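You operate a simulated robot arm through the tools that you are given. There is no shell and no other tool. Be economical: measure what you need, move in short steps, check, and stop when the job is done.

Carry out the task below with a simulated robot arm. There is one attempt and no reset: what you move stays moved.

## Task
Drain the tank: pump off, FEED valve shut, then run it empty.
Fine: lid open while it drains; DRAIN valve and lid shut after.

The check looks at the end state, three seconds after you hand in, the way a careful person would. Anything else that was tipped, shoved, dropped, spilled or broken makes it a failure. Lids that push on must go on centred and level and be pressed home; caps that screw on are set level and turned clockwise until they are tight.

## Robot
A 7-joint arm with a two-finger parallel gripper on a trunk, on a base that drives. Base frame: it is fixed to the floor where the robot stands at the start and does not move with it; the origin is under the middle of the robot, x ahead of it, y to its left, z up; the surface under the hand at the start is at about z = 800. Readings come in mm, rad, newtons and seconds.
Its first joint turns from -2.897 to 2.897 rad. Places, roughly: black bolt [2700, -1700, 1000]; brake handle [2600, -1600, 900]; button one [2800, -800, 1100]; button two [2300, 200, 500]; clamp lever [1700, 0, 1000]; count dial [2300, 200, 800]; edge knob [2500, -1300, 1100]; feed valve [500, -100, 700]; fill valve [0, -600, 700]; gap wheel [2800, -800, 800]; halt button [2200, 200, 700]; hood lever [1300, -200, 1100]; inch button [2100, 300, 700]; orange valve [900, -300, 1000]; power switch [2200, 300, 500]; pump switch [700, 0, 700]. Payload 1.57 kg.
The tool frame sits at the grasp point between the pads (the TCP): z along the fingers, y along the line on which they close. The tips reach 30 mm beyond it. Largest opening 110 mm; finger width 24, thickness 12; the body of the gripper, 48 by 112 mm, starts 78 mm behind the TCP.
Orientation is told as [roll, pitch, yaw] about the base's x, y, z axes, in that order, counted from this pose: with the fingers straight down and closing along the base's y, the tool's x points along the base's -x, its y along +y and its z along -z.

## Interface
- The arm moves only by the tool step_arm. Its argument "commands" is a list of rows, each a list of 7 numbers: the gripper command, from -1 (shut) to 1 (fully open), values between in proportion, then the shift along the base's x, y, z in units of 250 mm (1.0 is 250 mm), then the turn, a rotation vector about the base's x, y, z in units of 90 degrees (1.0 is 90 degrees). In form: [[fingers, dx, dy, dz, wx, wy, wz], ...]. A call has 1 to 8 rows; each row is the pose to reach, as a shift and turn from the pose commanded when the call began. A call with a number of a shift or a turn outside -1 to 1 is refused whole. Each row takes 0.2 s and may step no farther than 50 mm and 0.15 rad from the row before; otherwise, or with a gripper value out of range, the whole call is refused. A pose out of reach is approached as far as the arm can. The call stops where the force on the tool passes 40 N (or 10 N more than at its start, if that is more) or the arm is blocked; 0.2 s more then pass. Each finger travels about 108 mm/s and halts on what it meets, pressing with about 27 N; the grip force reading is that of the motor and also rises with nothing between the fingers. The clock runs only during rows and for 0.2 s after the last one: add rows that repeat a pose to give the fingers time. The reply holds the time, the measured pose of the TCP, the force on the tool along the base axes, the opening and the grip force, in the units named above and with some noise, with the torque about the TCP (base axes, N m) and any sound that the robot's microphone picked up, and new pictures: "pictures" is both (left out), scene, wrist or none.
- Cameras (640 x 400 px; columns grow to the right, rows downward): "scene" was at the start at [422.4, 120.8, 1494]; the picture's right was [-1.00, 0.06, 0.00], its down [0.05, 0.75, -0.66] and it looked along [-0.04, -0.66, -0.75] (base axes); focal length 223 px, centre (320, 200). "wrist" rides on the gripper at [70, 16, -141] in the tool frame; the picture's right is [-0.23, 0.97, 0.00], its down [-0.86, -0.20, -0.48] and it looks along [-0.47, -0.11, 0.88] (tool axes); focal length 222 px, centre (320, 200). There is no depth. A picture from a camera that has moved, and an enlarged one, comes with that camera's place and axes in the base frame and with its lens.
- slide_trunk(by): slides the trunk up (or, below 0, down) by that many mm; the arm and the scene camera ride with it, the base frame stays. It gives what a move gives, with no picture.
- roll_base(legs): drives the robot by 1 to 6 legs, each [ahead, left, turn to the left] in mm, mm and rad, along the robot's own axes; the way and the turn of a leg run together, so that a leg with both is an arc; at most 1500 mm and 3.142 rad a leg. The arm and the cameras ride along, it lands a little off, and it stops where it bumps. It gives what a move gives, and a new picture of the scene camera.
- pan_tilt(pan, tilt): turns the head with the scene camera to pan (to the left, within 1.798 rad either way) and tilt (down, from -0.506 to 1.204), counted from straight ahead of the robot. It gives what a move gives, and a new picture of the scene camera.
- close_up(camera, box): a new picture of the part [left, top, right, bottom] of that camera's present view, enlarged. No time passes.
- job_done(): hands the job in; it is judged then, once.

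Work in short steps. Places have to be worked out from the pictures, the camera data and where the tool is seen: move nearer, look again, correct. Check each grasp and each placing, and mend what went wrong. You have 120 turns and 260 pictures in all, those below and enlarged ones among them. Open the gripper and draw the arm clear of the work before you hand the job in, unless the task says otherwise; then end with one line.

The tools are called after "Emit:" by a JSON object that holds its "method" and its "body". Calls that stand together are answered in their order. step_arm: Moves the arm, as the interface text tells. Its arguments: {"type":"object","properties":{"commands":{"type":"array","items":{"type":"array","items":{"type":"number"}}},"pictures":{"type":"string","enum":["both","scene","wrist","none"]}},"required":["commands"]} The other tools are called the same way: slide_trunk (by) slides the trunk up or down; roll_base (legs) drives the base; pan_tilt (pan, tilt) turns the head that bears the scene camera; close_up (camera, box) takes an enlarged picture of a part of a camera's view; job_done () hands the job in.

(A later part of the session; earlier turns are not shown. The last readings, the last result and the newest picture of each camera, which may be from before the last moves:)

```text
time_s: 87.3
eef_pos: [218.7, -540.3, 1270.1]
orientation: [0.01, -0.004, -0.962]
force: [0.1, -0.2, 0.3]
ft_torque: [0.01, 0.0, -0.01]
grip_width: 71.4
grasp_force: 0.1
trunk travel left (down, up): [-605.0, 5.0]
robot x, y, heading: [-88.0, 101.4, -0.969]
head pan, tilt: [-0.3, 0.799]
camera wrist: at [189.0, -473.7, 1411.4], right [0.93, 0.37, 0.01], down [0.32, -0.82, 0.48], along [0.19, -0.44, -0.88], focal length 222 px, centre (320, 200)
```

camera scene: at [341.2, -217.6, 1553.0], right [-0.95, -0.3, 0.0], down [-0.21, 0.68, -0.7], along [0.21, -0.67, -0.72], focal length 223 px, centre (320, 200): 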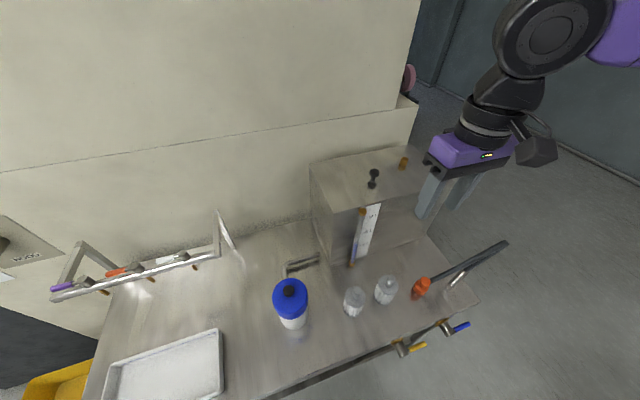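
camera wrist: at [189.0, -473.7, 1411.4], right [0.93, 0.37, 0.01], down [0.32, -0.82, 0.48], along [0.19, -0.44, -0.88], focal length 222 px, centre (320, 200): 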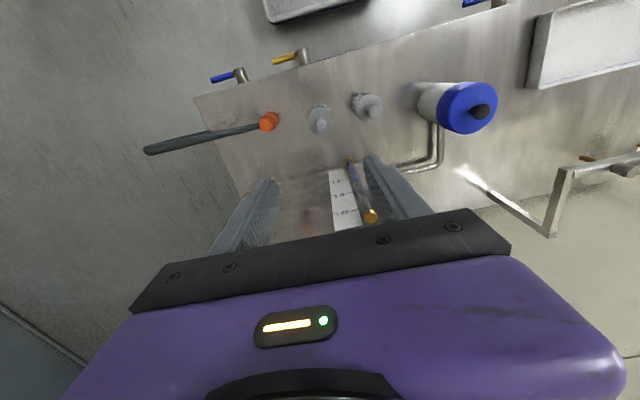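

I zoom in on the tank top.

Emit:
{"method": "close_up", "body": {"camera": "scene", "box": [300, 135, 440, 225]}}

```text
4.44 times, centred on (370, 180) of scene
camera zoom: at [341.2, -217.6, 1553.0], right [-0.95, -0.3, 0.0], down [-0.21, 0.68, -0.7], along [0.21, -0.67, -0.72], focal length 990 px, centre (98, 289)
```

zoom: 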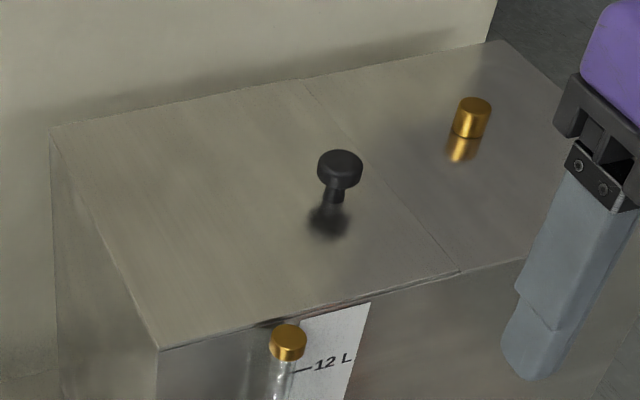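

The lid is the left plate (about 205 × 228 mm); the knob (≈(344,-757,1140)) sits near its right edge, so it likely hinges at the left. I drive 120 mm nearer, and turn the wrist 90° so that the fingers close along the hinge direction.

Emit:
{"method": "roll_base", "body": {"legs": [[120, 0, 0]]}}

Emit:
{"method": "step_arm", "body": {"commands": [[0.3, 0, 0, 0, 0, 0, 0.09], [0.3, 0, 0, 0, 0, 0, 0.18], [0.3, 0, 0, 0, 0, 0, 0.27], [0.3, 0, 0, 0, 0, 0, 0.36], [0.3, 0, 0, 0, 0, 0, 0.45], [0.3, 0, 0, 0, 0, 0, 0.54], [0.3, 0, 0, 0, 0, 0, 0.63], [0.3, 0, 0, 0, 0, 0, 0.72]], "pictures": "none"}}

```text
time_s: 88.6
eef_pos: [287.0, -641.0, 1270.3]
orientation: [0.009, -0.004, -0.961]
force: [-0.5, -0.1, 0.1]
ft_torque: [-0.01, 0.01, -0.01]
grip_width: 71.3
grasp_force: 0.0
trunk travel left (down, up): [-605.0, 5.0]
robot x, y, heading: [-21.1, -1.5, -0.968]
head pan, tilt: [-0.3, 0.799]
camera scene: at [410.9, -317.4, 1553.1], right [-0.95, -0.3, 0.0], down [-0.21, 0.68, -0.7], along [0.21, -0.67, -0.72], focal length 223 px, centre (320, 200)
```

scene: 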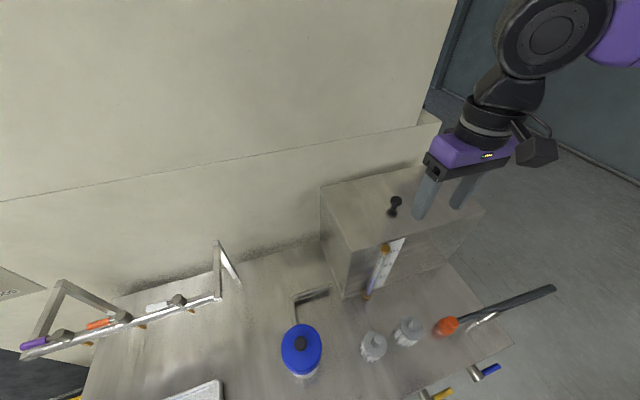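

```text
time_s: 90.4
eef_pos: [288.2, -639.3, 1271.0]
orientation: [0.007, -0.003, 0.174]
force: [0.4, -0.7, 0.2]
ft_torque: [0.0, 0.0, -0.03]
grip_width: 71.4
grasp_force: 0.1
trunk travel left (down, up): [-605.0, 5.0]
robot x, y, heading: [-18.4, -3.2, -0.968]
head pan, tilt: [-0.3, 0.799]
```

The turn works. I finish it and move over the knob at (344.5,-755), staying above.

Emit:
{"method": "step_arm", "body": {"commands": [[0.3, 0.056, -0.116, 0, 0, 0, 0.068], [0.3, 0.113, -0.232, 0, 0, 0, 0.136], [0.3, 0.17, -0.348, 0, 0, 0, 0.204], [0.3, 0.226, -0.464, 0, 0, 0, 0.273], [0.3, 0.226, -0.464, -0.12, 0, 0, 0.273], [0.3, 0.226, -0.464, -0.2, 0, 0, 0.273]], "pictures": "both"}}

Emit:
{"method": "close_up", "body": {"camera": "scene", "box": [330, 130, 470, 230]}}

```text
time_s: 91.8
eef_pos: [345.1, -756.9, 1218.4]
orientation: [0.009, -0.003, 0.601]
force: [0.2, -0.3, 0.5]
ft_torque: [0.02, 0.06, 0.02]
grip_width: 71.3
grasp_force: 0.1
trunk travel left (down, up): [-605.0, 5.0]
robot x, y, heading: [-19.5, -2.1, -0.966]
head pan, tilt: [-0.3, 0.799]
camera scene: at [411.1, -317.6, 1553.1], right [-0.95, -0.3, 0.0], down [-0.21, 0.68, -0.7], along [0.21, -0.67, -0.72], focal length 223 px, centre (320, 200)
camera wrist: at [278.1, -784.8, 1360.2], right [-0.36, 0.93, 0.01], down [0.82, 0.31, 0.48], along [0.44, 0.18, -0.88], focal length 222 px, centre (320, 200)
```

scene: 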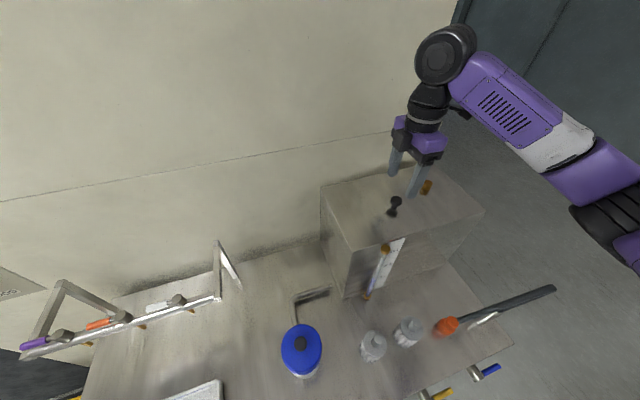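
wrist: 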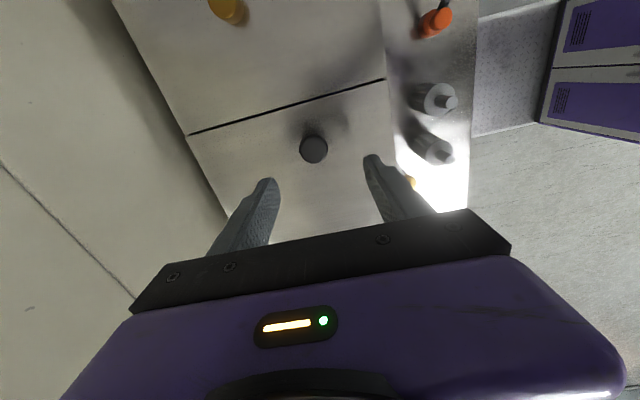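

```text
4.00 times, centred on (400, 180) of scene
camera zoom: at [411.1, -317.6, 1553.1], right [-0.95, -0.3, 0.0], down [-0.21, 0.68, -0.7], along [0.21, -0.67, -0.72], focal length 891 px, centre (0, 280)
```

zoom: 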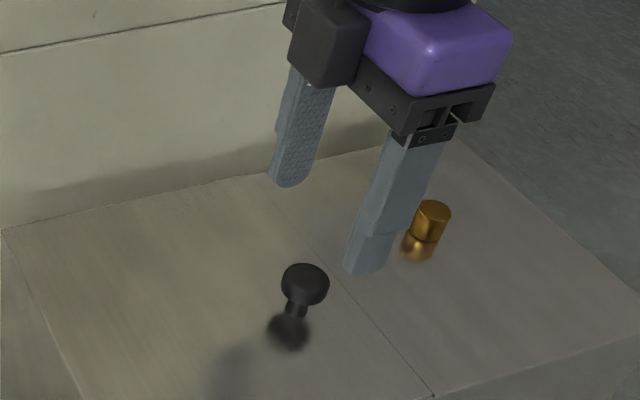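

The wrist view shows the knob a bit off from the tool axis; I correct by (-5,-8) and lower 35 mm, then recheck.

Emit:
{"method": "step_arm", "body": {"commands": [[0.1, -0.02, -0.032, -0.07, 0, 0, 0], [0.1, -0.02, -0.032, -0.14, 0, 0, 0], [0.1, -0.02, -0.032, -0.14, 0, 0, 0]], "pictures": "wrist"}}

Emit:
{"method": "close_up", "body": {"camera": "scene", "box": [330, 130, 470, 230]}}

```text
time_s: 92.6
eef_pos: [341.7, -766.1, 1185.0]
orientation: [0.01, -0.005, 0.6]
force: [0.2, -0.2, 0.0]
ft_torque: [0.02, -0.01, -0.01]
grip_width: 60.3
grasp_force: 0.0
trunk travel left (down, up): [-605.0, 5.0]
robot x, y, heading: [-16.5, -1.9, -0.968]
head pan, tilt: [-0.3, 0.799]
camera wrist: at [273.9, -793.4, 1325.8], right [-0.36, 0.93, 0.01], down [0.82, 0.31, 0.48], along [0.44, 0.18, -0.88], focal length 222 px, centre (320, 200)
```

wrist: 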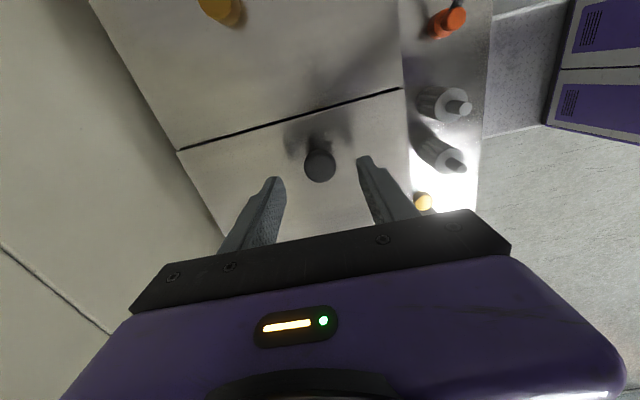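

```text
4.00 times, centred on (400, 180) of scene
camera zoom: at [411.2, -317.7, 1553.0], right [-0.95, -0.3, 0.0], down [-0.21, 0.68, -0.7], along [0.21, -0.67, -0.72], focal length 891 px, centre (0, 280)
```

zoom: 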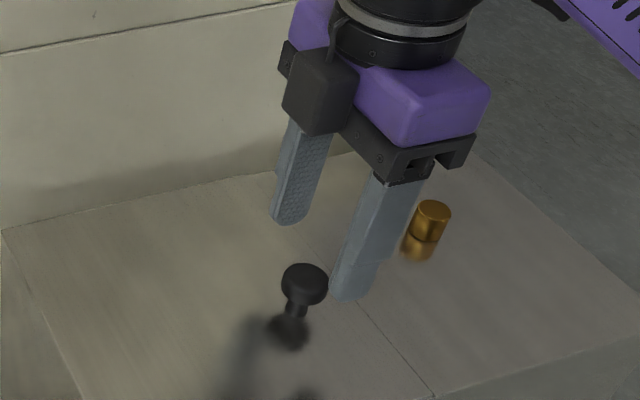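

Aligned now. I lower 40 mm and close on the knob.

Emit:
{"method": "step_arm", "body": {"commands": [[0.1, -0.01, -0.008, -0.08, 0, 0, 0], [0.1, -0.01, -0.008, -0.16, 0, 0, 0], [-1, -0.01, -0.008, -0.16, 0, 0, 0], [-1, -0.01, -0.008, -0.16, 0, 0, 0], [-1, -0.01, -0.008, -0.16, 0, 0, 0]], "pictures": "wrist"}}

Emit:
{"method": "close_up", "body": {"camera": "scene", "box": [330, 130, 470, 230]}}

```text
time_s: 93.8
eef_pos: [339.6, -767.2, 1145.0]
orientation: [0.007, -0.003, 0.6]
force: [6.0, -10.5, -3.0]
ft_torque: [-0.27, -0.18, -0.08]
grip_width: 29.5
grasp_force: 38.8
trunk travel left (down, up): [-605.0, 5.0]
robot x, y, heading: [-22.1, -1.4, -0.963]
head pan, tilt: [-0.3, 0.799]
camera wrist: at [271.3, -794.4, 1286.8], right [-0.36, 0.93, 0.01], down [0.82, 0.31, 0.48], along [0.45, 0.18, -0.88], focal length 222 px, centre (320, 200)
```

wrist: 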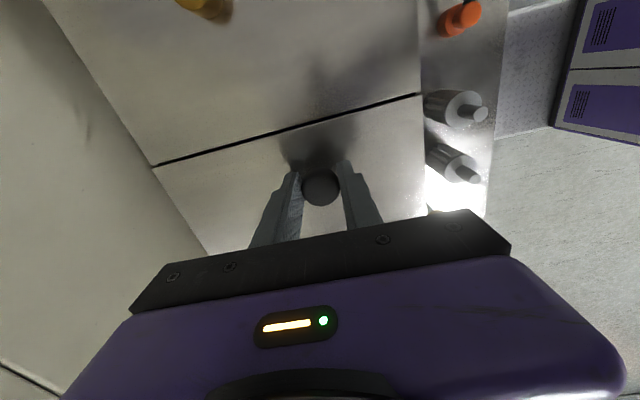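

```text
4.00 times, centred on (400, 180) of scene
camera zoom: at [411.5, -318.3, 1552.8], right [-0.95, -0.3, 0.0], down [-0.21, 0.68, -0.7], along [0.21, -0.67, -0.72], focal length 891 px, centre (0, 280)
```

zoom: 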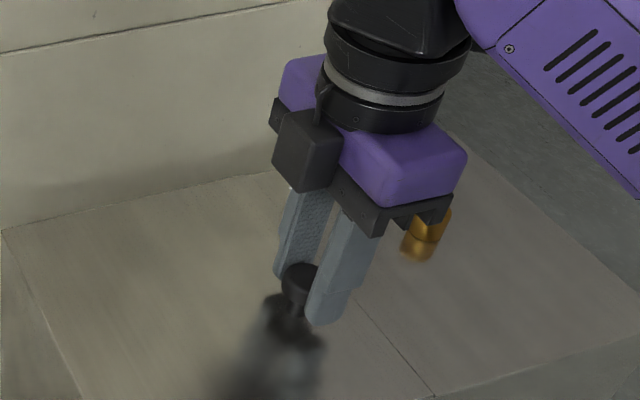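

Knob gripped (29.5 mm). I lift 25 mm to see how the lid moves.

Emit:
{"method": "step_arm", "body": {"commands": [[-1, 0, 0, 0.04, 0, 0, 0], [-1, 0.01, 0.007, 0.07, 0, 0, 0], [-1, 0.016, 0.011, 0.1, 0, 0, 0]], "pictures": "wrist"}}

Emit:
{"method": "close_up", "body": {"camera": "scene", "box": [310, 120, 490, 250]}}

```text
time_s: 94.6
eef_pos: [342.1, -764.6, 1170.3]
orientation: [0.01, -0.004, 0.6]
force: [8.1, -12.5, -11.5]
ft_torque: [-0.83, 0.74, -0.06]
grip_width: 29.7
grasp_force: 38.8
trunk travel left (down, up): [-605.0, 5.0]
robot x, y, heading: [-20.6, -4.5, -0.97]
head pan, tilt: [-0.3, 0.799]
camera wrist: at [275.0, -792.2, 1311.3], right [-0.36, 0.93, 0.01], down [0.82, 0.31, 0.48], along [0.44, 0.18, -0.88], focal length 222 px, centre (320, 200)
```

wrist: 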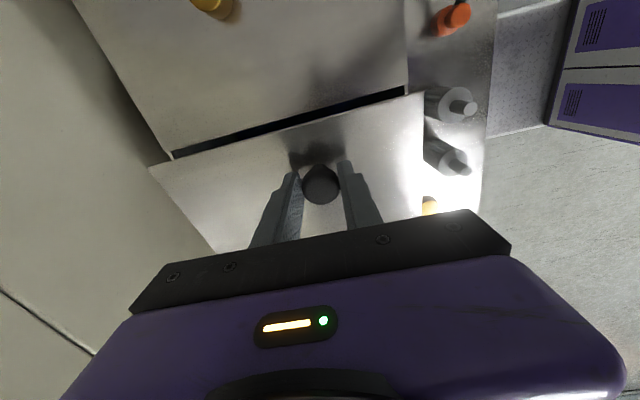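

```text
3.08 times, centred on (400, 185) of scene
camera zoom: at [411.7, -318.5, 1552.6], right [-0.95, -0.3, 0.0], down [-0.21, 0.68, -0.7], along [0.21, -0.66, -0.72], focal length 685 px, centre (74, 246)
```

zoom: 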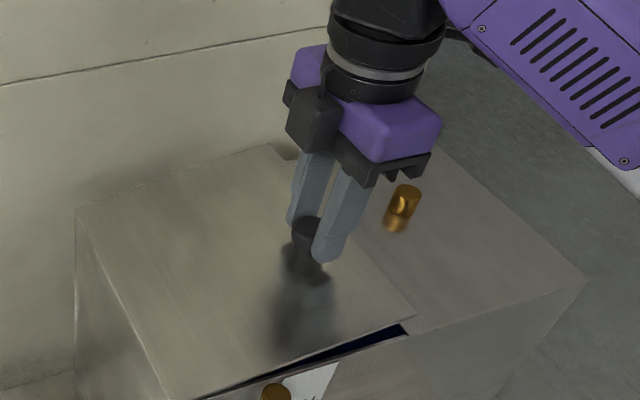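

It hinges at the left, as predicted. I follow the arc (radius ≈167 mm) with the gripper vertical, letting the knob pivot between the pads.

Emit:
{"method": "step_arm", "body": {"commands": [[-1, 0.0386, 0.0265, 0.108, 0, 0, 0], [-1, 0.101, 0.069, 0.218, 0, 0, 0], [-1, 0.1795, 0.123, 0.311, 0, 0, 0], [-1, 0.272, 0.187, 0.384, 0, 0, 0]], "pictures": "scene"}}

```text
time_s: 95.6
eef_pos: [407.3, -718.2, 1264.3]
orientation: [0.008, -0.008, 0.602]
force: [-4.9, -7.3, 5.4]
ft_torque: [-0.26, 0.24, 0.04]
grip_width: 29.2
grasp_force: 38.7
trunk travel left (down, up): [-605.0, 5.0]
robot x, y, heading: [-21.4, -3.1, -0.966]
head pan, tilt: [-0.3, 0.799]
camera scene: at [410.3, -318.2, 1553.2], right [-0.95, -0.3, 0.0], down [-0.21, 0.68, -0.7], along [0.21, -0.67, -0.72], focal length 223 px, centre (320, 200)
```

scene: 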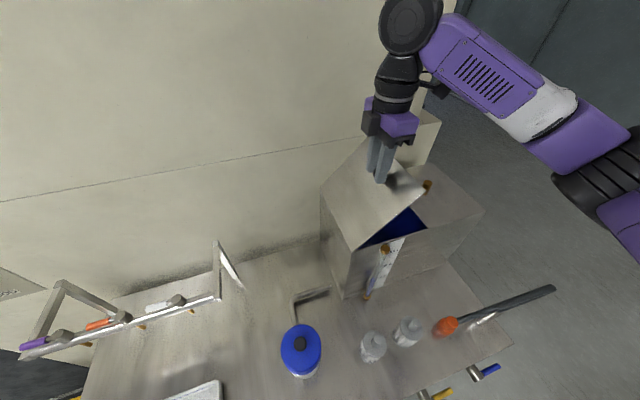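

Smooth. I continue past vertical.

Emit:
{"method": "step_arm", "body": {"commands": [[-1, 0.103, 0.0706, 0.048, 0, 0, 0], [-1, 0.211, 0.145, 0.071, 0, 0, 0], [-1, 0.321, 0.22, 0.067, 0, 0, 0], [-1, 0.402, 0.276, 0.046, 0, 0, 0]], "pictures": "both"}}

Emit:
{"method": "close_up", "body": {"camera": "scene", "box": [290, 80, 490, 260]}}

```text
time_s: 96.6
eef_pos: [511.6, -647.6, 1279.4]
orientation: [0.009, -0.004, 0.601]
force: [-0.2, 0.0, 0.1]
ft_torque: [0.01, -0.01, -0.01]
grip_width: 0.1
grasp_force: 21.3
trunk travel left (down, up): [-605.0, 5.0]
robot x, y, heading: [-20.0, -3.6, -0.97]
head pan, tilt: [-0.3, 0.799]
camera scene: at [410.7, -317.9, 1553.1], right [-0.95, -0.3, 0.0], down [-0.21, 0.68, -0.7], along [0.21, -0.67, -0.72], focal length 223 px, centre (320, 200)
camera wrist: at [444.0, -674.0, 1420.6], right [-0.36, 0.93, 0.01], down [0.82, 0.31, 0.48], along [0.45, 0.18, -0.88], focal length 222 px, centre (320, 200)
```

scene: 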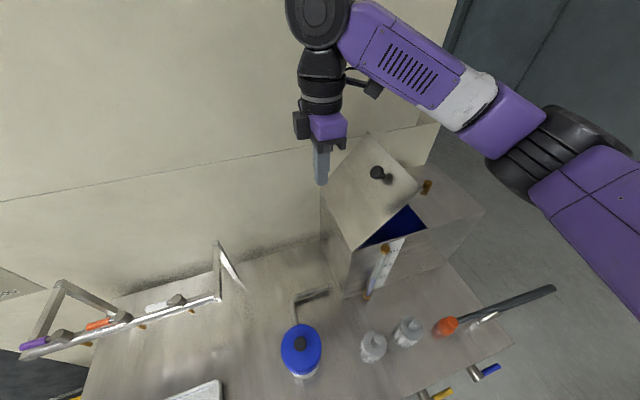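
wrist: 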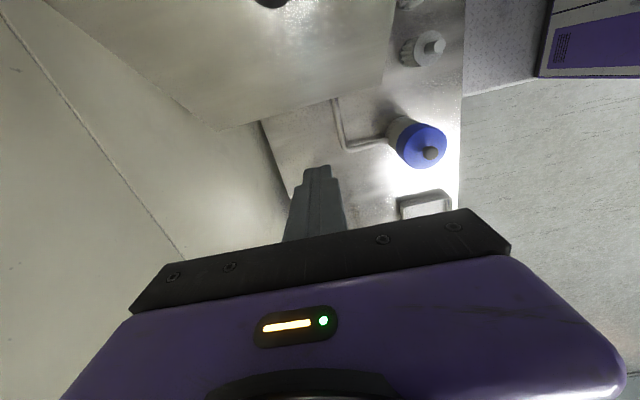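

```text
2.22 times, centred on (390, 170) of scene
camera zoom: at [410.7, -317.9, 1553.1], right [-0.95, -0.3, 0.0], down [-0.21, 0.68, -0.7], along [0.21, -0.67, -0.72], focal length 495 px, centre (164, 267)
```

zoom: 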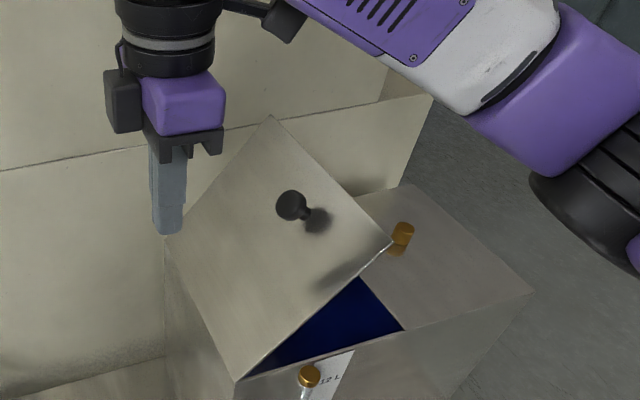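

The knob slipped out past about 60°, but the lid stays open by itself and the tank's inside is visible. I now back the robot away and return the wrist to its neutral yaw.

Emit:
{"method": "step_arm", "body": {"commands": [[0, -0.1, 0.14, 0.04, 0, 0, 0], [0, -0.2, 0.28, 0.04, 0, 0, 0], [0, -0.3, 0.42, 0.04, 0, 0, 0]], "pictures": "none"}}

Emit:
{"method": "roll_base", "body": {"legs": [[-430, 0, 0.015]]}}

Emit:
{"method": "step_arm", "body": {"commands": [[0, 0, 0, 0, 0, 0, -0.09], [0, 0, 0, 0, 0, 0, -0.18], [0, 0, 0, 0, 0, 0, -0.27], [0, 0, 0, 0, 0, 0, -0.36], [0, 0, 0, 0, 0, 0, -0.45], [0, 0, 0, 0, 0, 0, -0.54], [0, 0, 0, 0, 0, 0, -0.63], [0, 0, 0, 0, 0, 0, -0.72]], "pictures": "none"}}

```text
time_s: 97.4
eef_pos: [435.8, -542.0, 1288.3]
orientation: [0.007, -0.006, 0.601]
force: [-0.9, 0.1, -0.6]
ft_torque: [-0.02, 0.0, 0.01]
grip_width: 55.0
grasp_force: 0.0
trunk travel left (down, up): [-605.0, 5.0]
robot x, y, heading: [-19.4, -0.8, -0.97]
head pan, tilt: [-0.3, 0.799]
```

```text
time_s: 100.0
eef_pos: [203.5, -190.2, 1288.9]
orientation: [0.009, -0.004, 0.618]
force: [-0.6, -0.7, -0.5]
ft_torque: [0.0, -0.01, -0.01]
grip_width: 54.8
grasp_force: 0.1
trunk travel left (down, up): [-605.0, 5.0]
robot x, y, heading: [-269.0, 343.2, -0.949]
head pan, tilt: [-0.3, 0.799]
camera scene: at [175.1, 33.1, 1552.9], right [-0.95, -0.31, 0.0], down [-0.23, 0.68, -0.7], along [0.22, -0.66, -0.72], focal length 223 px, centre (320, 200)
```

scene: 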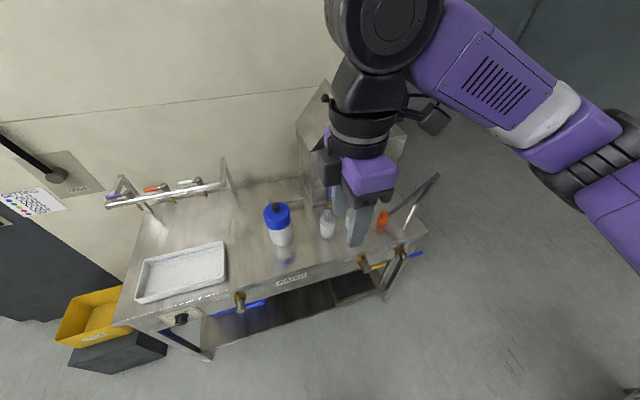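

```text
time_s: 101.8
eef_pos: [203.7, -190.5, 1288.1]
orientation: [0.011, -0.004, -0.515]
force: [-0.2, 0.1, 0.4]
ft_torque: [-0.02, -0.01, 0.03]
grip_width: 55.1
grasp_force: 0.0
trunk travel left (down, up): [-605.0, 5.0]
robot x, y, heading: [-261.6, 343.2, -0.948]
head pan, tilt: [-0.3, 0.799]
```

DRAIN body end is at about (135,-439,704), lever pointing right to (66,-487,700). I step back 70 mm, finish the yaw and lower the hand before turning level.

Emit:
{"method": "roll_base", "body": {"legs": [[-70, 0, 0]]}}

Emit:
{"method": "step_arm", "body": {"commands": [[0, 0, 0, -0.12, 0, 0, -0.07], [0, 0, 0, -0.24, 0, 0, -0.14], [0, 0, 0, -0.36, 0, 0, -0.21], [0, 0, 0, -0.48, 0, 0, -0.276], [0, 0, 0, -0.62, 0, 0, -0.276], [0, 0, 0, -0.76, 0, 0, -0.276], [0, 0, 0, -0.9, 0, 0, -0.276], [0, 0, 0, -1.0, 0, 0, -0.276]], "pictures": "none"}}

Emit:
{"method": "step_arm", "body": {"commands": [[0, 0, 0, 0, -0.0725, -0.052, 0], [0, 0, 0, 0, -0.145, -0.104, 0], [0, 0, 0, 0, -0.2175, -0.156, 0], [0, 0, 0, 0, -0.29, -0.208, 0], [0, 0, 0, 0, -0.3625, -0.26, 0], [0, 0, 0, 0, -0.435, -0.312, 0], [0, 0, 0, 0, -0.5075, -0.364, 0], [0, 0, 0, 0, -0.58, -0.416, 0]], "pictures": "none"}}

```text
time_s: 102.8
eef_pos: [164.3, -134.4, 1287.5]
orientation: [0.007, -0.004, -0.512]
force: [-0.1, -0.9, -0.4]
ft_torque: [0.02, 0.06, 0.02]
grip_width: 55.2
grasp_force: 0.1
trunk travel left (down, up): [-605.0, 5.0]
robot x, y, heading: [-302.9, 399.9, -0.946]
head pan, tilt: [-0.3, 0.799]
camera scene: at [134.7, 90.1, 1552.8], right [-0.95, -0.32, 0.0], down [-0.23, 0.68, -0.7], along [0.22, -0.66, -0.72], focal length 223 px, centre (320, 200)
```

scene: 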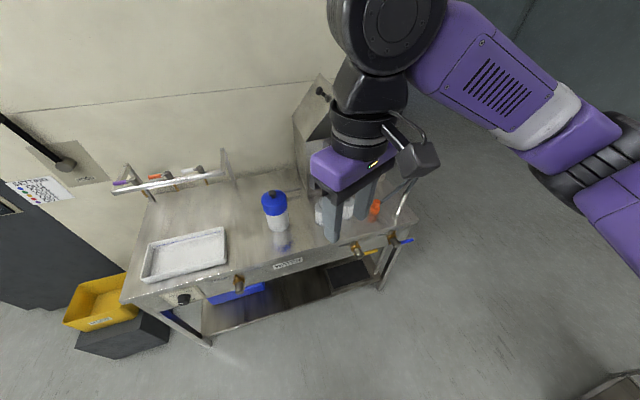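

```text
time_s: 104.6
eef_pos: [163.4, -132.4, 1035.8]
orientation: [0.009, -0.005, -0.949]
force: [0.6, 0.5, 0.9]
ft_torque: [0.03, 0.0, 0.01]
grip_width: 55.1
grasp_force: 0.1
trunk travel left (down, up): [-605.0, 5.0]
robot x, y, heading: [-302.8, 402.5, -0.949]
head pan, tilt: [-0.3, 0.799]
```

```text
time_s: 106.4
eef_pos: [163.8, -132.6, 1037.6]
orientation: [0.009, -1.13, -0.947]
force: [0.5, 0.5, -0.7]
ft_torque: [0.02, -0.01, -0.03]
grip_width: 54.8
grasp_force: 0.1
trunk travel left (down, up): [-605.0, 5.0]
robot x, y, heading: [-302.4, 397.5, -0.954]
head pan, tilt: [-0.3, 0.799]
```

All reachable. I finish levelling and lower the trunk 335 mm.

Emit:
{"method": "step_arm", "body": {"commands": [[0, 0, 0, 0, -0.0725, -0.052, 0], [0, 0, 0, 0, -0.145, -0.104, 0], [0, 0, 0, 0, -0.2175, -0.156, 0], [0, 0, 0, 0, -0.229, -0.164, 0]], "pictures": "none"}}

Emit:
{"method": "slide_trunk", "body": {"by": -335}}

Emit:
{"method": "step_arm", "body": {"commands": [[0.1, -0.12, -0.09, 0, 0, 0, 0], [0.1, -0.24, -0.18, 0, 0, 0, 0], [0.1, -0.36, -0.27, 0, 0, 0, 0], [0.1, -0.48, -0.36, 0, 0, 0, 0]], "pictures": "wrist"}}

```text
time_s: 107.4
eef_pos: [173.6, -156.9, 1069.1]
orientation: [-0.05, -1.553, -0.889]
force: [-0.5, 0.2, -0.5]
ft_torque: [0.0, -0.01, -0.01]
grip_width: 55.0
grasp_force: 0.0
out of reach, approached as far as the arm can: row 2, 3, 4
trunk travel left (down, up): [-605.0, 5.0]
robot x, y, heading: [-304.4, 400.3, -0.95]
head pan, tilt: [-0.3, 0.799]
```

```text
time_s: 110.7
eef_pos: [174.1, -156.7, 734.3]
orientation: [-0.065, -1.552, -0.873]
force: [0.3, 0.2, 0.6]
ft_torque: [-0.01, -0.01, 0.0]
grip_width: 55.0
grasp_force: 0.1
trunk travel left (down, up): [-270.0, 340.0]
robot x, y, heading: [-303.5, 399.9, -0.952]
head pan, tilt: [-0.3, 0.799]
```

```text
time_s: 111.7
eef_pos: [58.1, -247.5, 732.8]
orientation: [-0.033, -1.552, -0.903]
force: [0.6, -0.5, -0.1]
ft_torque: [-0.01, -0.01, -0.03]
grip_width: 60.5
grasp_force: 0.1
out of reach, approached as far as the arm can: row 1, 2
trunk travel left (down, up): [-270.0, 340.0]
robot x, y, heading: [-302.4, 399.5, -0.949]
head pan, tilt: [-0.3, 0.799]
camera wrist: at [-13.7, -123.1, 665.8], right [0.79, 0.57, 0.23], down [-0.43, 0.25, 0.86], along [0.44, -0.78, 0.45], focal length 222 px, centre (320, 200)
```

wrist: 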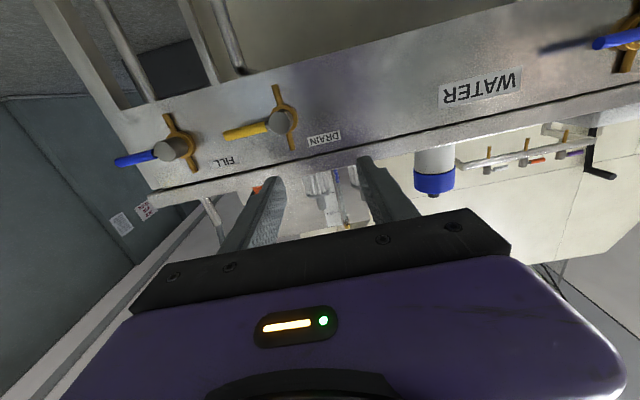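

I turn the wrist 90° as for the FEED end pose and line up with the DRAIN lever.

Emit:
{"method": "step_arm", "body": {"commands": [[0.1, -0.016, -0.065, -0.016, -0.0485, 0.0677, 0], [0.1, -0.032, -0.13, -0.03, -0.097, 0.1355, 0], [0.1, -0.048, -0.195, -0.046, -0.1455, 0.2032, 0], [0.1, -0.064, -0.26, -0.062, -0.194, 0.271, 0], [0.1, -0.08, -0.325, -0.078, -0.2425, 0.3387, 0], [0.1, -0.096, -0.39, -0.094, -0.291, 0.4065, 0], [0.1, -0.112, -0.455, -0.11, -0.3395, 0.4742, 0], [0.1, -0.128, -0.524, -0.124, -0.388, 0.542, 0]], "pictures": "none"}}

Emit:
{"method": "step_arm", "body": {"commands": [[0.1, 0, 0, 0, -0.0485, 0.0677, 0], [0.1, 0, 0, 0, -0.097, 0.1355, 0], [0.1, 0, 0, 0, -0.1455, 0.2032, 0], [0.1, 0, 0, 0, -0.194, 0.271, 0]], "pictures": "wrist"}}

```text
time_s: 113.5
eef_pos: [22.8, -378.7, 704.8]
orientation: [-1.549, -0.52, 0.601]
force: [0.4, -0.7, 0.5]
ft_torque: [-0.01, 0.03, 0.02]
grip_width: 60.4
grasp_force: 0.1
trunk travel left (down, up): [-270.0, 340.0]
robot x, y, heading: [-304.8, 398.3, -0.95]
head pan, tilt: [-0.3, 0.799]
```

```text
time_s: 114.5
eef_pos: [21.6, -378.6, 702.4]
orientation: [-1.56, 0.003, 0.603]
force: [0.0, 0.6, -0.9]
ft_torque: [-0.02, -0.02, 0.02]
grip_width: 60.6
grasp_force: 0.0
trunk travel left (down, up): [-270.0, 340.0]
robot x, y, heading: [-301.2, 397.8, -0.949]
head pan, tilt: [-0.3, 0.799]
camera wrist: at [-116.0, -301.5, 688.4], right [0.18, 0.13, -0.97], down [0.44, 0.88, 0.2], along [0.88, -0.46, 0.1], focal length 222 px, centre (320, 200)
```

wrist: 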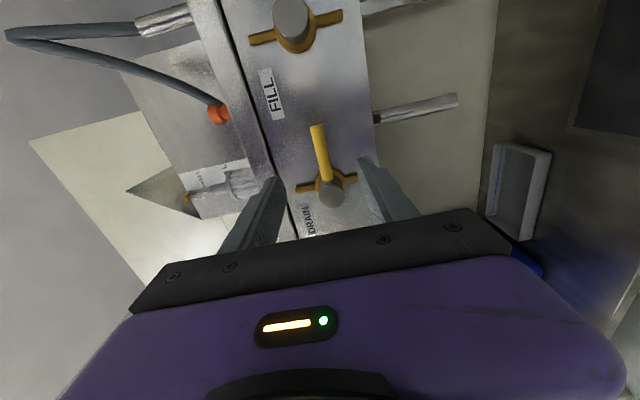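

Aligned (lever at the predicted (322,156)). I approach 103 mm and grip.

Emit:
{"method": "step_arm", "body": {"commands": [[0.1, 0.083, -0.109, 0, 0, 0, 0], [0.1, 0.166, -0.218, 0, 0, 0, 0], [0.1, 0.25, -0.328, 0, 0, 0, 0], [0.1, 0.25, -0.328, 0, 0, 0, 0], [-1, 0.25, -0.328, 0, 0, 0, 0], [-1, 0.25, -0.328, 0, 0, 0, 0], [-1, 0.25, -0.328, 0, 0, 0, 0]], "pictures": "wrist"}}

```text
time_s: 116.1
eef_pos: [84.3, -458.6, 702.0]
orientation: [-1.551, 0.003, 0.601]
force: [-2.7, -4.1, -39.2]
ft_torque: [-0.22, 0.65, 0.02]
grip_width: 15.0
grasp_force: 31.2
trunk travel left (down, up): [-270.0, 340.0]
robot x, y, heading: [-305.1, 402.9, -0.949]
head pan, tilt: [-0.3, 0.799]
camera wrist: at [-53.1, -382.6, 687.4], right [0.18, 0.14, -0.97], down [0.44, 0.88, 0.21], along [0.88, -0.46, 0.09], focal length 222 px, centre (320, 200)
```

wrist: 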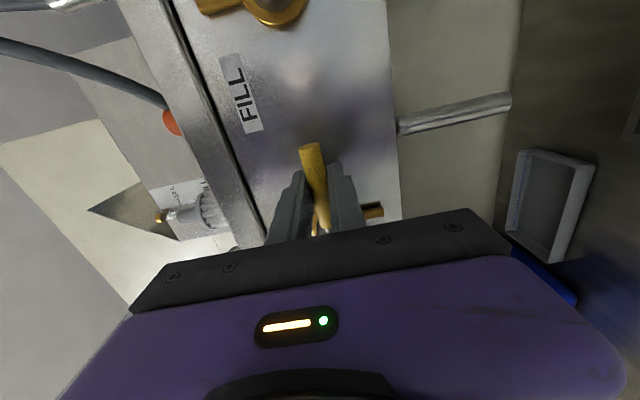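

Lever gripped (15 mm); the downward reaction shows it sits a few mm lower. I turn it downwards (clockwise), 60° first.

Emit:
{"method": "step_arm", "body": {"commands": [[-1, 0.0015, 0.001, -0.04, 0.0485, -0.0677, 0], [-1, 0.006, 0.0043, -0.068, 0.097, -0.1355, 0], [-1, 0.0133, 0.0096, -0.0947, 0.1455, -0.2032, 0], [-1, 0.0234, 0.0168, -0.12, 0.194, -0.271, 0], [-1, 0.0364, 0.0261, -0.1435, 0.2425, -0.3387, 0], [-1, 0.0513, 0.0368, -0.1647, 0.291, -0.4065, 0], [-1, 0.0685, 0.0492, -0.1834, 0.3395, -0.4742, 0], [-1, 0.0877, 0.063, -0.199, 0.388, -0.542, 0]], "pictures": "wrist"}}

```text
time_s: 117.9
eef_pos: [106.7, -444.0, 654.7]
orientation: [-1.531, -1.048, 0.585]
force: [-5.2, -1.3, -1.2]
ft_torque: [0.45, 0.1, -0.25]
grip_width: 14.7
grasp_force: 30.4
trunk travel left (down, up): [-270.0, 340.0]
robot x, y, heading: [-301.4, 401.2, -0.95]
head pan, tilt: [-0.3, 0.799]
camera wrist: at [6.0, -340.0, 590.0], right [0.78, 0.56, -0.29], down [-0.06, 0.52, 0.85], along [0.63, -0.64, 0.44], focal length 222 px, centre (320, 200)
```

wrist: 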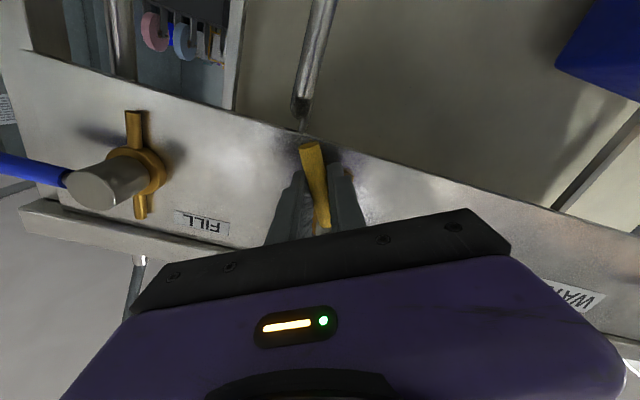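

Turning smoothly. I finish the last 30°.

Emit:
{"method": "step_arm", "body": {"commands": [[-1, 0.0205, 0.0147, -0.0124, 0.0485, -0.0677, 0], [-1, 0.0422, 0.0303, -0.0216, 0.097, -0.1355, 0], [-1, 0.0648, 0.0465, -0.0272, 0.1455, -0.2032, 0], [-1, 0.0877, 0.063, -0.0288, 0.194, -0.271, 0]], "pictures": "wrist"}}

Emit:
{"method": "pan_tilt", "body": {"pan": -0.1, "tilt": 0.75}}

Emit:
{"method": "close_up", "body": {"camera": "scene", "box": [340, 140, 520, 300]}}

```text
time_s: 118.9
eef_pos: [127.5, -430.5, 648.6]
orientation: [0.015, -1.557, -0.958]
force: [-2.1, -8.2, 13.3]
ft_torque: [0.26, 0.14, -0.02]
grip_width: 14.6
grasp_force: 31.1
trunk travel left (down, up): [-270.0, 340.0]
robot x, y, heading: [-301.9, 398.6, -0.953]
head pan, tilt: [-0.3, 0.799]
camera wrist: at [56.3, -305.1, 581.1], right [0.79, 0.57, 0.23], down [-0.43, 0.26, 0.86], along [0.43, -0.78, 0.45], focal length 222 px, centre (320, 200)
```

wrist: 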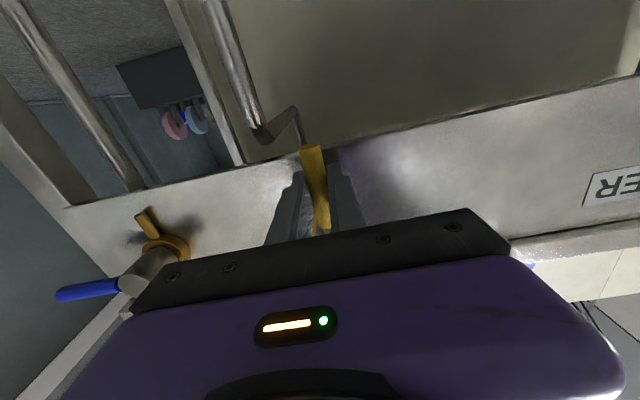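

```text
time_s: 119.6
eef_pos: [127.6, -429.3, 647.5]
orientation: [-0.111, -1.554, -0.829]
force: [2.3, -14.4, 17.2]
ft_torque: [0.01, -0.24, -0.06]
grip_width: 14.9
grasp_force: 30.6
trunk travel left (down, up): [-270.0, 340.0]
robot x, y, heading: [-302.5, 400.6, -0.953]
head pan, tilt: [-0.099, 0.75]
camera scene: at [150.1, 95.3, 1222.2], right [-0.87, -0.5, 0.0], down [-0.34, 0.59, -0.73], along [0.36, -0.63, -0.68], focal length 223 px, centre (320, 200)
```

scene: 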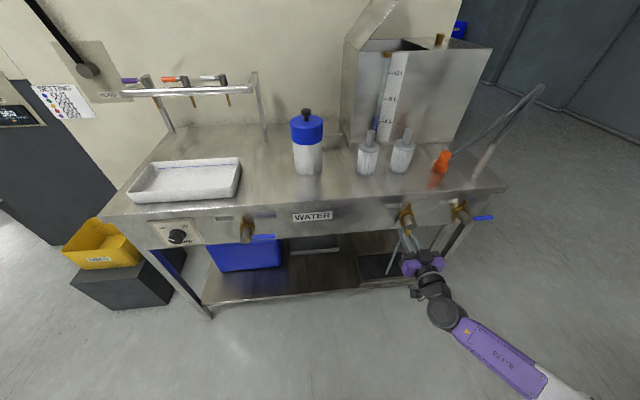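

```text
2.50 times, centred on (430, 220) of scene
camera zoom: at [150.1, 95.3, 1222.2], right [-0.87, -0.5, 0.0], down [-0.34, 0.59, -0.73], along [0.36, -0.63, -0.68], focal length 557 px, centre (45, 150)
```

zoom: 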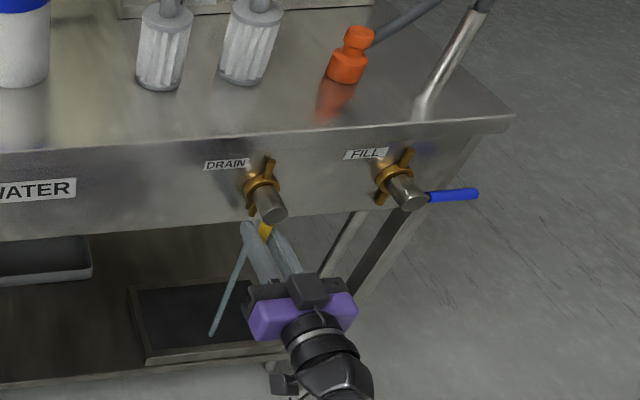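

Water is flowing into the sump tray. I watch the gauge and the tray while waiting.

Emit:
{"method": "step_arm", "body": {"commands": [[-1, 0, 0, 0, 0, 0, 0], [-1, 0, 0, 0, 0, 0, 0], [-1, 0, 0, 0, 0, 0, 0], [-1, 0, 0, 0, 0, 0, 0], [-1, 0, 0, 0, 0, 0, 0], [-1, 0, 0, 0, 0, 0, 0], [-1, 0, 0, 0, 0, 0, 0], [-1, 0, 0, 0, 0, 0, 0]], "pictures": "none"}}

Emit:
{"method": "close_up", "body": {"camera": "scene", "box": [360, 40, 430, 150]}}

Emit:
{"method": "close_up", "body": {"camera": "scene", "box": [350, 225, 430, 290]}}

```text
time_s: 121.4
eef_pos: [126.9, -430.1, 647.8]
orientation: [-0.065, -1.552, -0.876]
force: [-0.4, -10.5, 17.9]
ft_torque: [-0.06, -0.26, -0.04]
grip_width: 15.0
grasp_force: 30.0
trunk travel left (down, up): [-270.0, 340.0]
robot x, y, heading: [-302.5, 399.8, -0.952]
head pan, tilt: [-0.099, 0.75]
```

```text
3.64 times, centred on (395, 95) of scene
camera zoom: at [150.0, 95.4, 1222.2], right [-0.87, -0.5, 0.0], down [-0.34, 0.59, -0.73], along [0.36, -0.63, -0.68], focal length 810 px, centre (47, 582)
```

zoom: 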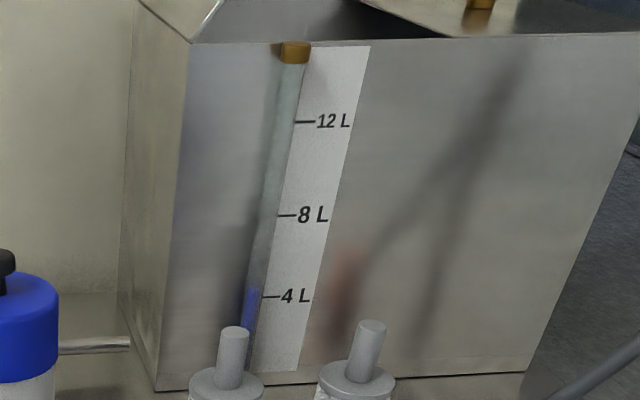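

```text
6.15 times, centred on (390, 258) of scene
camera zoom: at [150.0, 95.4, 1222.2], right [-0.87, -0.5, 0.0], down [-0.34, 0.59, -0.73], along [0.36, -0.63, -0.68], focal length 1370 px, centre (-111, -154)
```

zoom: 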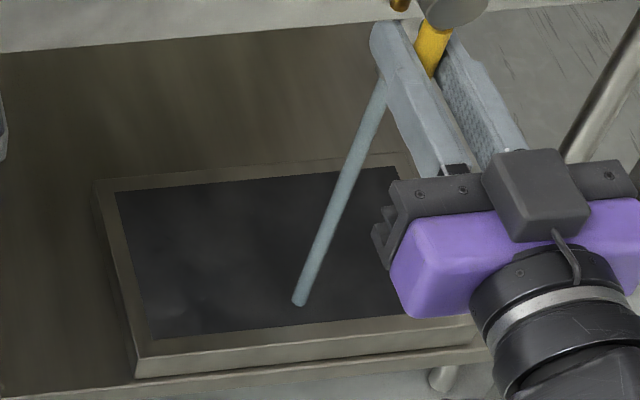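

Draining works; level about 4.3 L. I wait in place, holding the lever.

Emit:
{"method": "step_arm", "body": {"commands": [[-1, 0, 0, 0, 0, 0, 0], [-1, 0, 0, 0, 0, 0, 0], [-1, 0, 0, 0, 0, 0, 0], [-1, 0, 0, 0, 0, 0, 0], [-1, 0, 0, 0, 0, 0, 0], [-1, 0, 0, 0, 0, 0, 0], [-1, 0, 0, 0, 0, 0, 0], [-1, 0, 0, 0, 0, 0, 0]], "pictures": "none"}}

Emit:
{"method": "step_arm", "body": {"commands": [[-1, 0, 0, 0, 0, 0, 0], [-1, 0, 0, 0, 0, 0, 0], [-1, 0, 0, 0, 0, 0, 0], [-1, 0, 0, 0, 0, 0, 0], [-1, 0, 0, 0, 0, 0, 0], [-1, 0, 0, 0, 0, 0, 0], [-1, 0, 0, 0, 0, 0, 0], [-1, 0, 0, 0, 0, 0, 0]], "pictures": "none"}}

Emit:
{"method": "step_arm", "body": {"commands": [[-1, 0, 0, 0, 0, 0, 0], [-1, 0, 0, 0, 0, 0, 0], [-1, 0, 0, 0, 0, 0, 0], [-1, 0, 0, 0, 0, 0, 0], [-1, 0, 0, 0, 0, 0, 0], [-1, 0, 0, 0, 0, 0, 0], [-1, 0, 0, 0, 0, 0, 0], [-1, 0, 0, 0, 0, 0, 0]], "pictures": "none"}}

Emit:
{"method": "step_arm", "body": {"commands": [[-1, 0, 0, 0, 0, 0, 0], [-1, 0, 0, 0, 0, 0, 0], [-1, 0, 0, 0, 0, 0, 0], [-1, 0, 0, 0, 0, 0, 0], [-1, 0, 0, 0, 0, 0, 0], [-1, 0, 0, 0, 0, 0, 0], [-1, 0, 0, 0, 0, 0, 0], [-1, 0, 0, 0, 0, 0, 0]], "pictures": "scene"}}

Emit:
{"method": "close_up", "body": {"camera": "scene", "box": [350, 70, 430, 290]}}

```text
time_s: 123.2
eef_pos: [126.9, -429.8, 647.3]
orientation: [-0.068, -1.554, -0.874]
force: [-1.2, -10.0, 18.4]
ft_torque: [-0.02, -0.29, -0.07]
grip_width: 14.6
grasp_force: 31.1
trunk travel left (down, up): [-270.0, 340.0]
robot x, y, heading: [-304.0, 400.9, -0.955]
head pan, tilt: [-0.099, 0.75]
```

```text
time_s: 125.0
eef_pos: [128.3, -429.8, 647.9]
orientation: [-0.068, -1.553, -0.874]
force: [-3.5, -9.9, 17.7]
ft_torque: [0.04, -0.24, -0.06]
grip_width: 14.8
grasp_force: 30.9
trunk travel left (down, up): [-270.0, 340.0]
robot x, y, heading: [-299.9, 398.8, -0.945]
head pan, tilt: [-0.099, 0.75]
```

```text
time_s: 126.8
eef_pos: [126.1, -429.4, 647.2]
orientation: [-0.065, -1.554, -0.876]
force: [-4.2, -10.3, 15.9]
ft_torque: [0.0, -0.28, -0.07]
grip_width: 14.8
grasp_force: 30.6
trunk travel left (down, up): [-270.0, 340.0]
robot x, y, heading: [-300.9, 394.5, -0.945]
head pan, tilt: [-0.099, 0.75]
```

```text
time_s: 128.6
eef_pos: [127.4, -428.7, 647.5]
orientation: [-0.065, -1.552, -0.875]
force: [-4.7, -9.3, 15.5]
ft_torque: [0.0, -0.26, -0.03]
grip_width: 14.6
grasp_force: 30.6
trunk travel left (down, up): [-270.0, 340.0]
robot x, y, heading: [-300.3, 400.6, -0.955]
head pan, tilt: [-0.099, 0.75]
camera scene: at [150.0, 95.4, 1222.2], right [-0.87, -0.5, 0.0], down [-0.34, 0.59, -0.73], along [0.36, -0.63, -0.68], focal length 223 px, centre (320, 200)
```

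scene: 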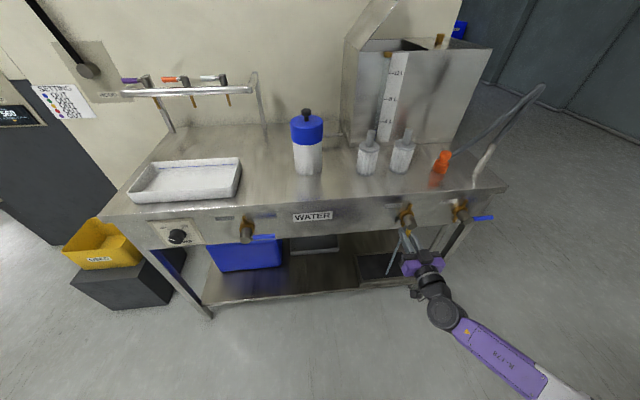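

```text
1.82 times, centred on (390, 180) of scene
camera zoom: at [150.0, 95.4, 1222.2], right [-0.87, -0.5, 0.0], down [-0.34, 0.59, -0.73], along [0.36, -0.63, -0.68], focal length 405 px, centre (193, 236)
```

zoom: 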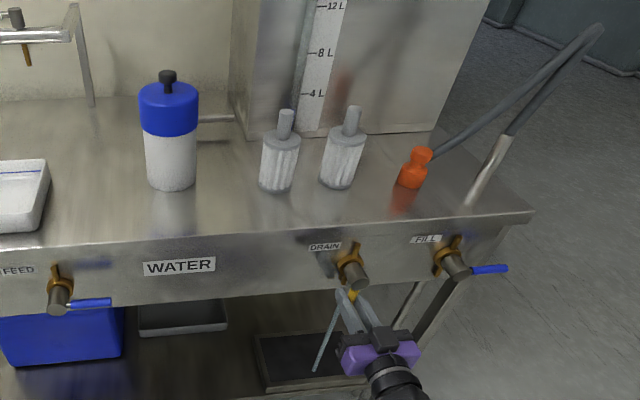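

The gauge column is nearly down; the stream still runs. I wait more.

Emit:
{"method": "step_arm", "body": {"commands": [[-1, 0, 0, 0, 0, 0, 0], [-1, 0, 0, 0, 0, 0, 0], [-1, 0, 0, 0, 0, 0, 0], [-1, 0, 0, 0, 0, 0, 0], [-1, 0, 0, 0, 0, 0, 0], [-1, 0, 0, 0, 0, 0, 0], [-1, 0, 0, 0, 0, 0, 0], [-1, 0, 0, 0, 0, 0, 0]], "pictures": "none"}}

Emit:
{"method": "step_arm", "body": {"commands": [[-1, 0, 0, 0, 0, 0, 0], [-1, 0, 0, 0, 0, 0, 0], [-1, 0, 0, 0, 0, 0, 0], [-1, 0, 0, 0, 0, 0, 0], [-1, 0, 0, 0, 0, 0, 0], [-1, 0, 0, 0, 0, 0, 0], [-1, 0, 0, 0, 0, 0, 0], [-1, 0, 0, 0, 0, 0, 0]], "pictures": "none"}}

Emit:
{"method": "step_arm", "body": {"commands": [[-1, 0, 0, 0, 0, 0, 0], [-1, 0, 0, 0, 0, 0, 0], [-1, 0, 0, 0, 0, 0, 0], [-1, 0, 0, 0, 0, 0, 0], [-1, 0, 0, 0, 0, 0, 0], [-1, 0, 0, 0, 0, 0, 0], [-1, 0, 0, 0, 0, 0, 0], [-1, 0, 0, 0, 0, 0, 0]], "pictures": "none"}}

Emit:
{"method": "step_arm", "body": {"commands": [[-1, 0, 0, 0, 0, 0, 0], [-1, 0, 0, 0, 0, 0, 0], [-1, 0, 0, 0, 0, 0, 0], [-1, 0, 0, 0, 0, 0, 0], [-1, 0, 0, 0, 0, 0, 0], [-1, 0, 0, 0, 0, 0, 0], [-1, 0, 0, 0, 0, 0, 0], [-1, 0, 0, 0, 0, 0, 0]], "pictures": "none"}}

Emit:
{"method": "step_arm", "body": {"commands": [[-1, 0, 0, 0, 0, 0, 0], [-1, 0, 0, 0, 0, 0, 0], [-1, 0, 0, 0, 0, 0, 0], [-1, 0, 0, 0, 0, 0, 0], [-1, 0, 0, 0, 0, 0, 0], [-1, 0, 0, 0, 0, 0, 0], [-1, 0, 0, 0, 0, 0, 0], [-1, 0, 0, 0, 0, 0, 0]], "pictures": "none"}}

Emit:
{"method": "close_up", "body": {"camera": "scene", "box": [340, 100, 440, 290]}}

Emit:
{"method": "close_up", "body": {"camera": "scene", "box": [360, 60, 430, 150]}}

```text
time_s: 130.4
eef_pos: [126.6, -428.8, 647.8]
orientation: [-0.064, -1.552, -0.876]
force: [-5.6, -9.5, 16.2]
ft_torque: [0.03, -0.3, -0.06]
grip_width: 14.6
grasp_force: 31.0
trunk travel left (down, up): [-270.0, 340.0]
robot x, y, heading: [-303.4, 397.6, -0.946]
head pan, tilt: [-0.099, 0.75]
```

```text
time_s: 132.2
eef_pos: [126.8, -429.5, 647.0]
orientation: [-0.063, -1.552, -0.877]
force: [-6.7, -9.2, 14.8]
ft_torque: [0.02, -0.28, -0.06]
grip_width: 14.7
grasp_force: 30.6
trunk travel left (down, up): [-270.0, 340.0]
robot x, y, heading: [-299.4, 396.2, -0.943]
head pan, tilt: [-0.099, 0.75]
```

```text
time_s: 134.0
eef_pos: [126.1, -430.4, 646.6]
orientation: [-0.062, -1.551, -0.88]
force: [-6.7, -10.0, 15.1]
ft_torque: [0.06, -0.25, -0.06]
grip_width: 14.7
grasp_force: 30.7
trunk travel left (down, up): [-270.0, 340.0]
robot x, y, heading: [-304.5, 397.6, -0.949]
head pan, tilt: [-0.099, 0.75]
```

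```text
time_s: 135.8
eef_pos: [127.0, -429.1, 647.1]
orientation: [-0.063, -1.552, -0.878]
force: [-7.1, -10.0, 14.6]
ft_torque: [0.08, -0.26, -0.05]
grip_width: 14.6
grasp_force: 30.6
trunk travel left (down, up): [-270.0, 340.0]
robot x, y, heading: [-300.6, 397.5, -0.952]
head pan, tilt: [-0.099, 0.75]
```

```text
time_s: 137.6
eef_pos: [127.1, -430.0, 647.2]
orientation: [-0.062, -1.551, -0.878]
force: [-8.2, -9.3, 14.1]
ft_torque: [0.04, -0.29, -0.07]
grip_width: 14.5
grasp_force: 31.0
trunk travel left (down, up): [-270.0, 340.0]
robot x, y, heading: [-307.9, 403.6, -0.953]
head pan, tilt: [-0.099, 0.75]
```

```text
2.11 times, centred on (390, 195) of scene
camera zoom: at [150.0, 95.3, 1222.2], right [-0.87, -0.5, 0.0], down [-0.34, 0.59, -0.73], along [0.36, -0.63, -0.68], focal length 469 px, centre (173, 210)
```

zoom: 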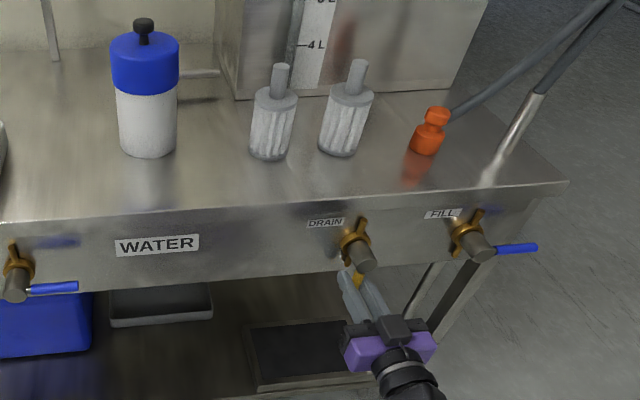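

```text
4.44 times, centred on (395, 105) of scene
camera zoom: at [150.0, 95.3, 1222.2], right [-0.87, -0.5, 0.0], down [-0.34, 0.59, -0.73], along [0.36, -0.63, -0.68], focal length 990 px, centre (-13, 622)
```

zoom: 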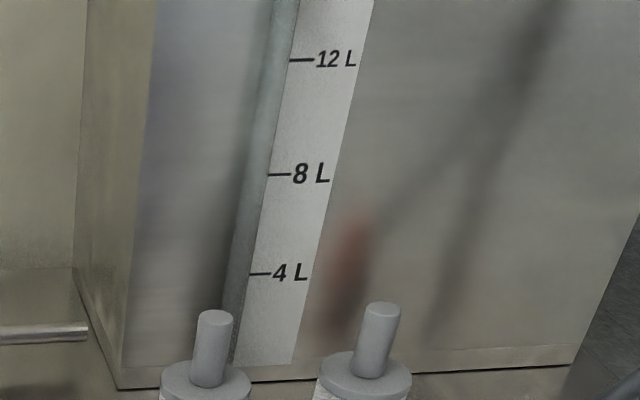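

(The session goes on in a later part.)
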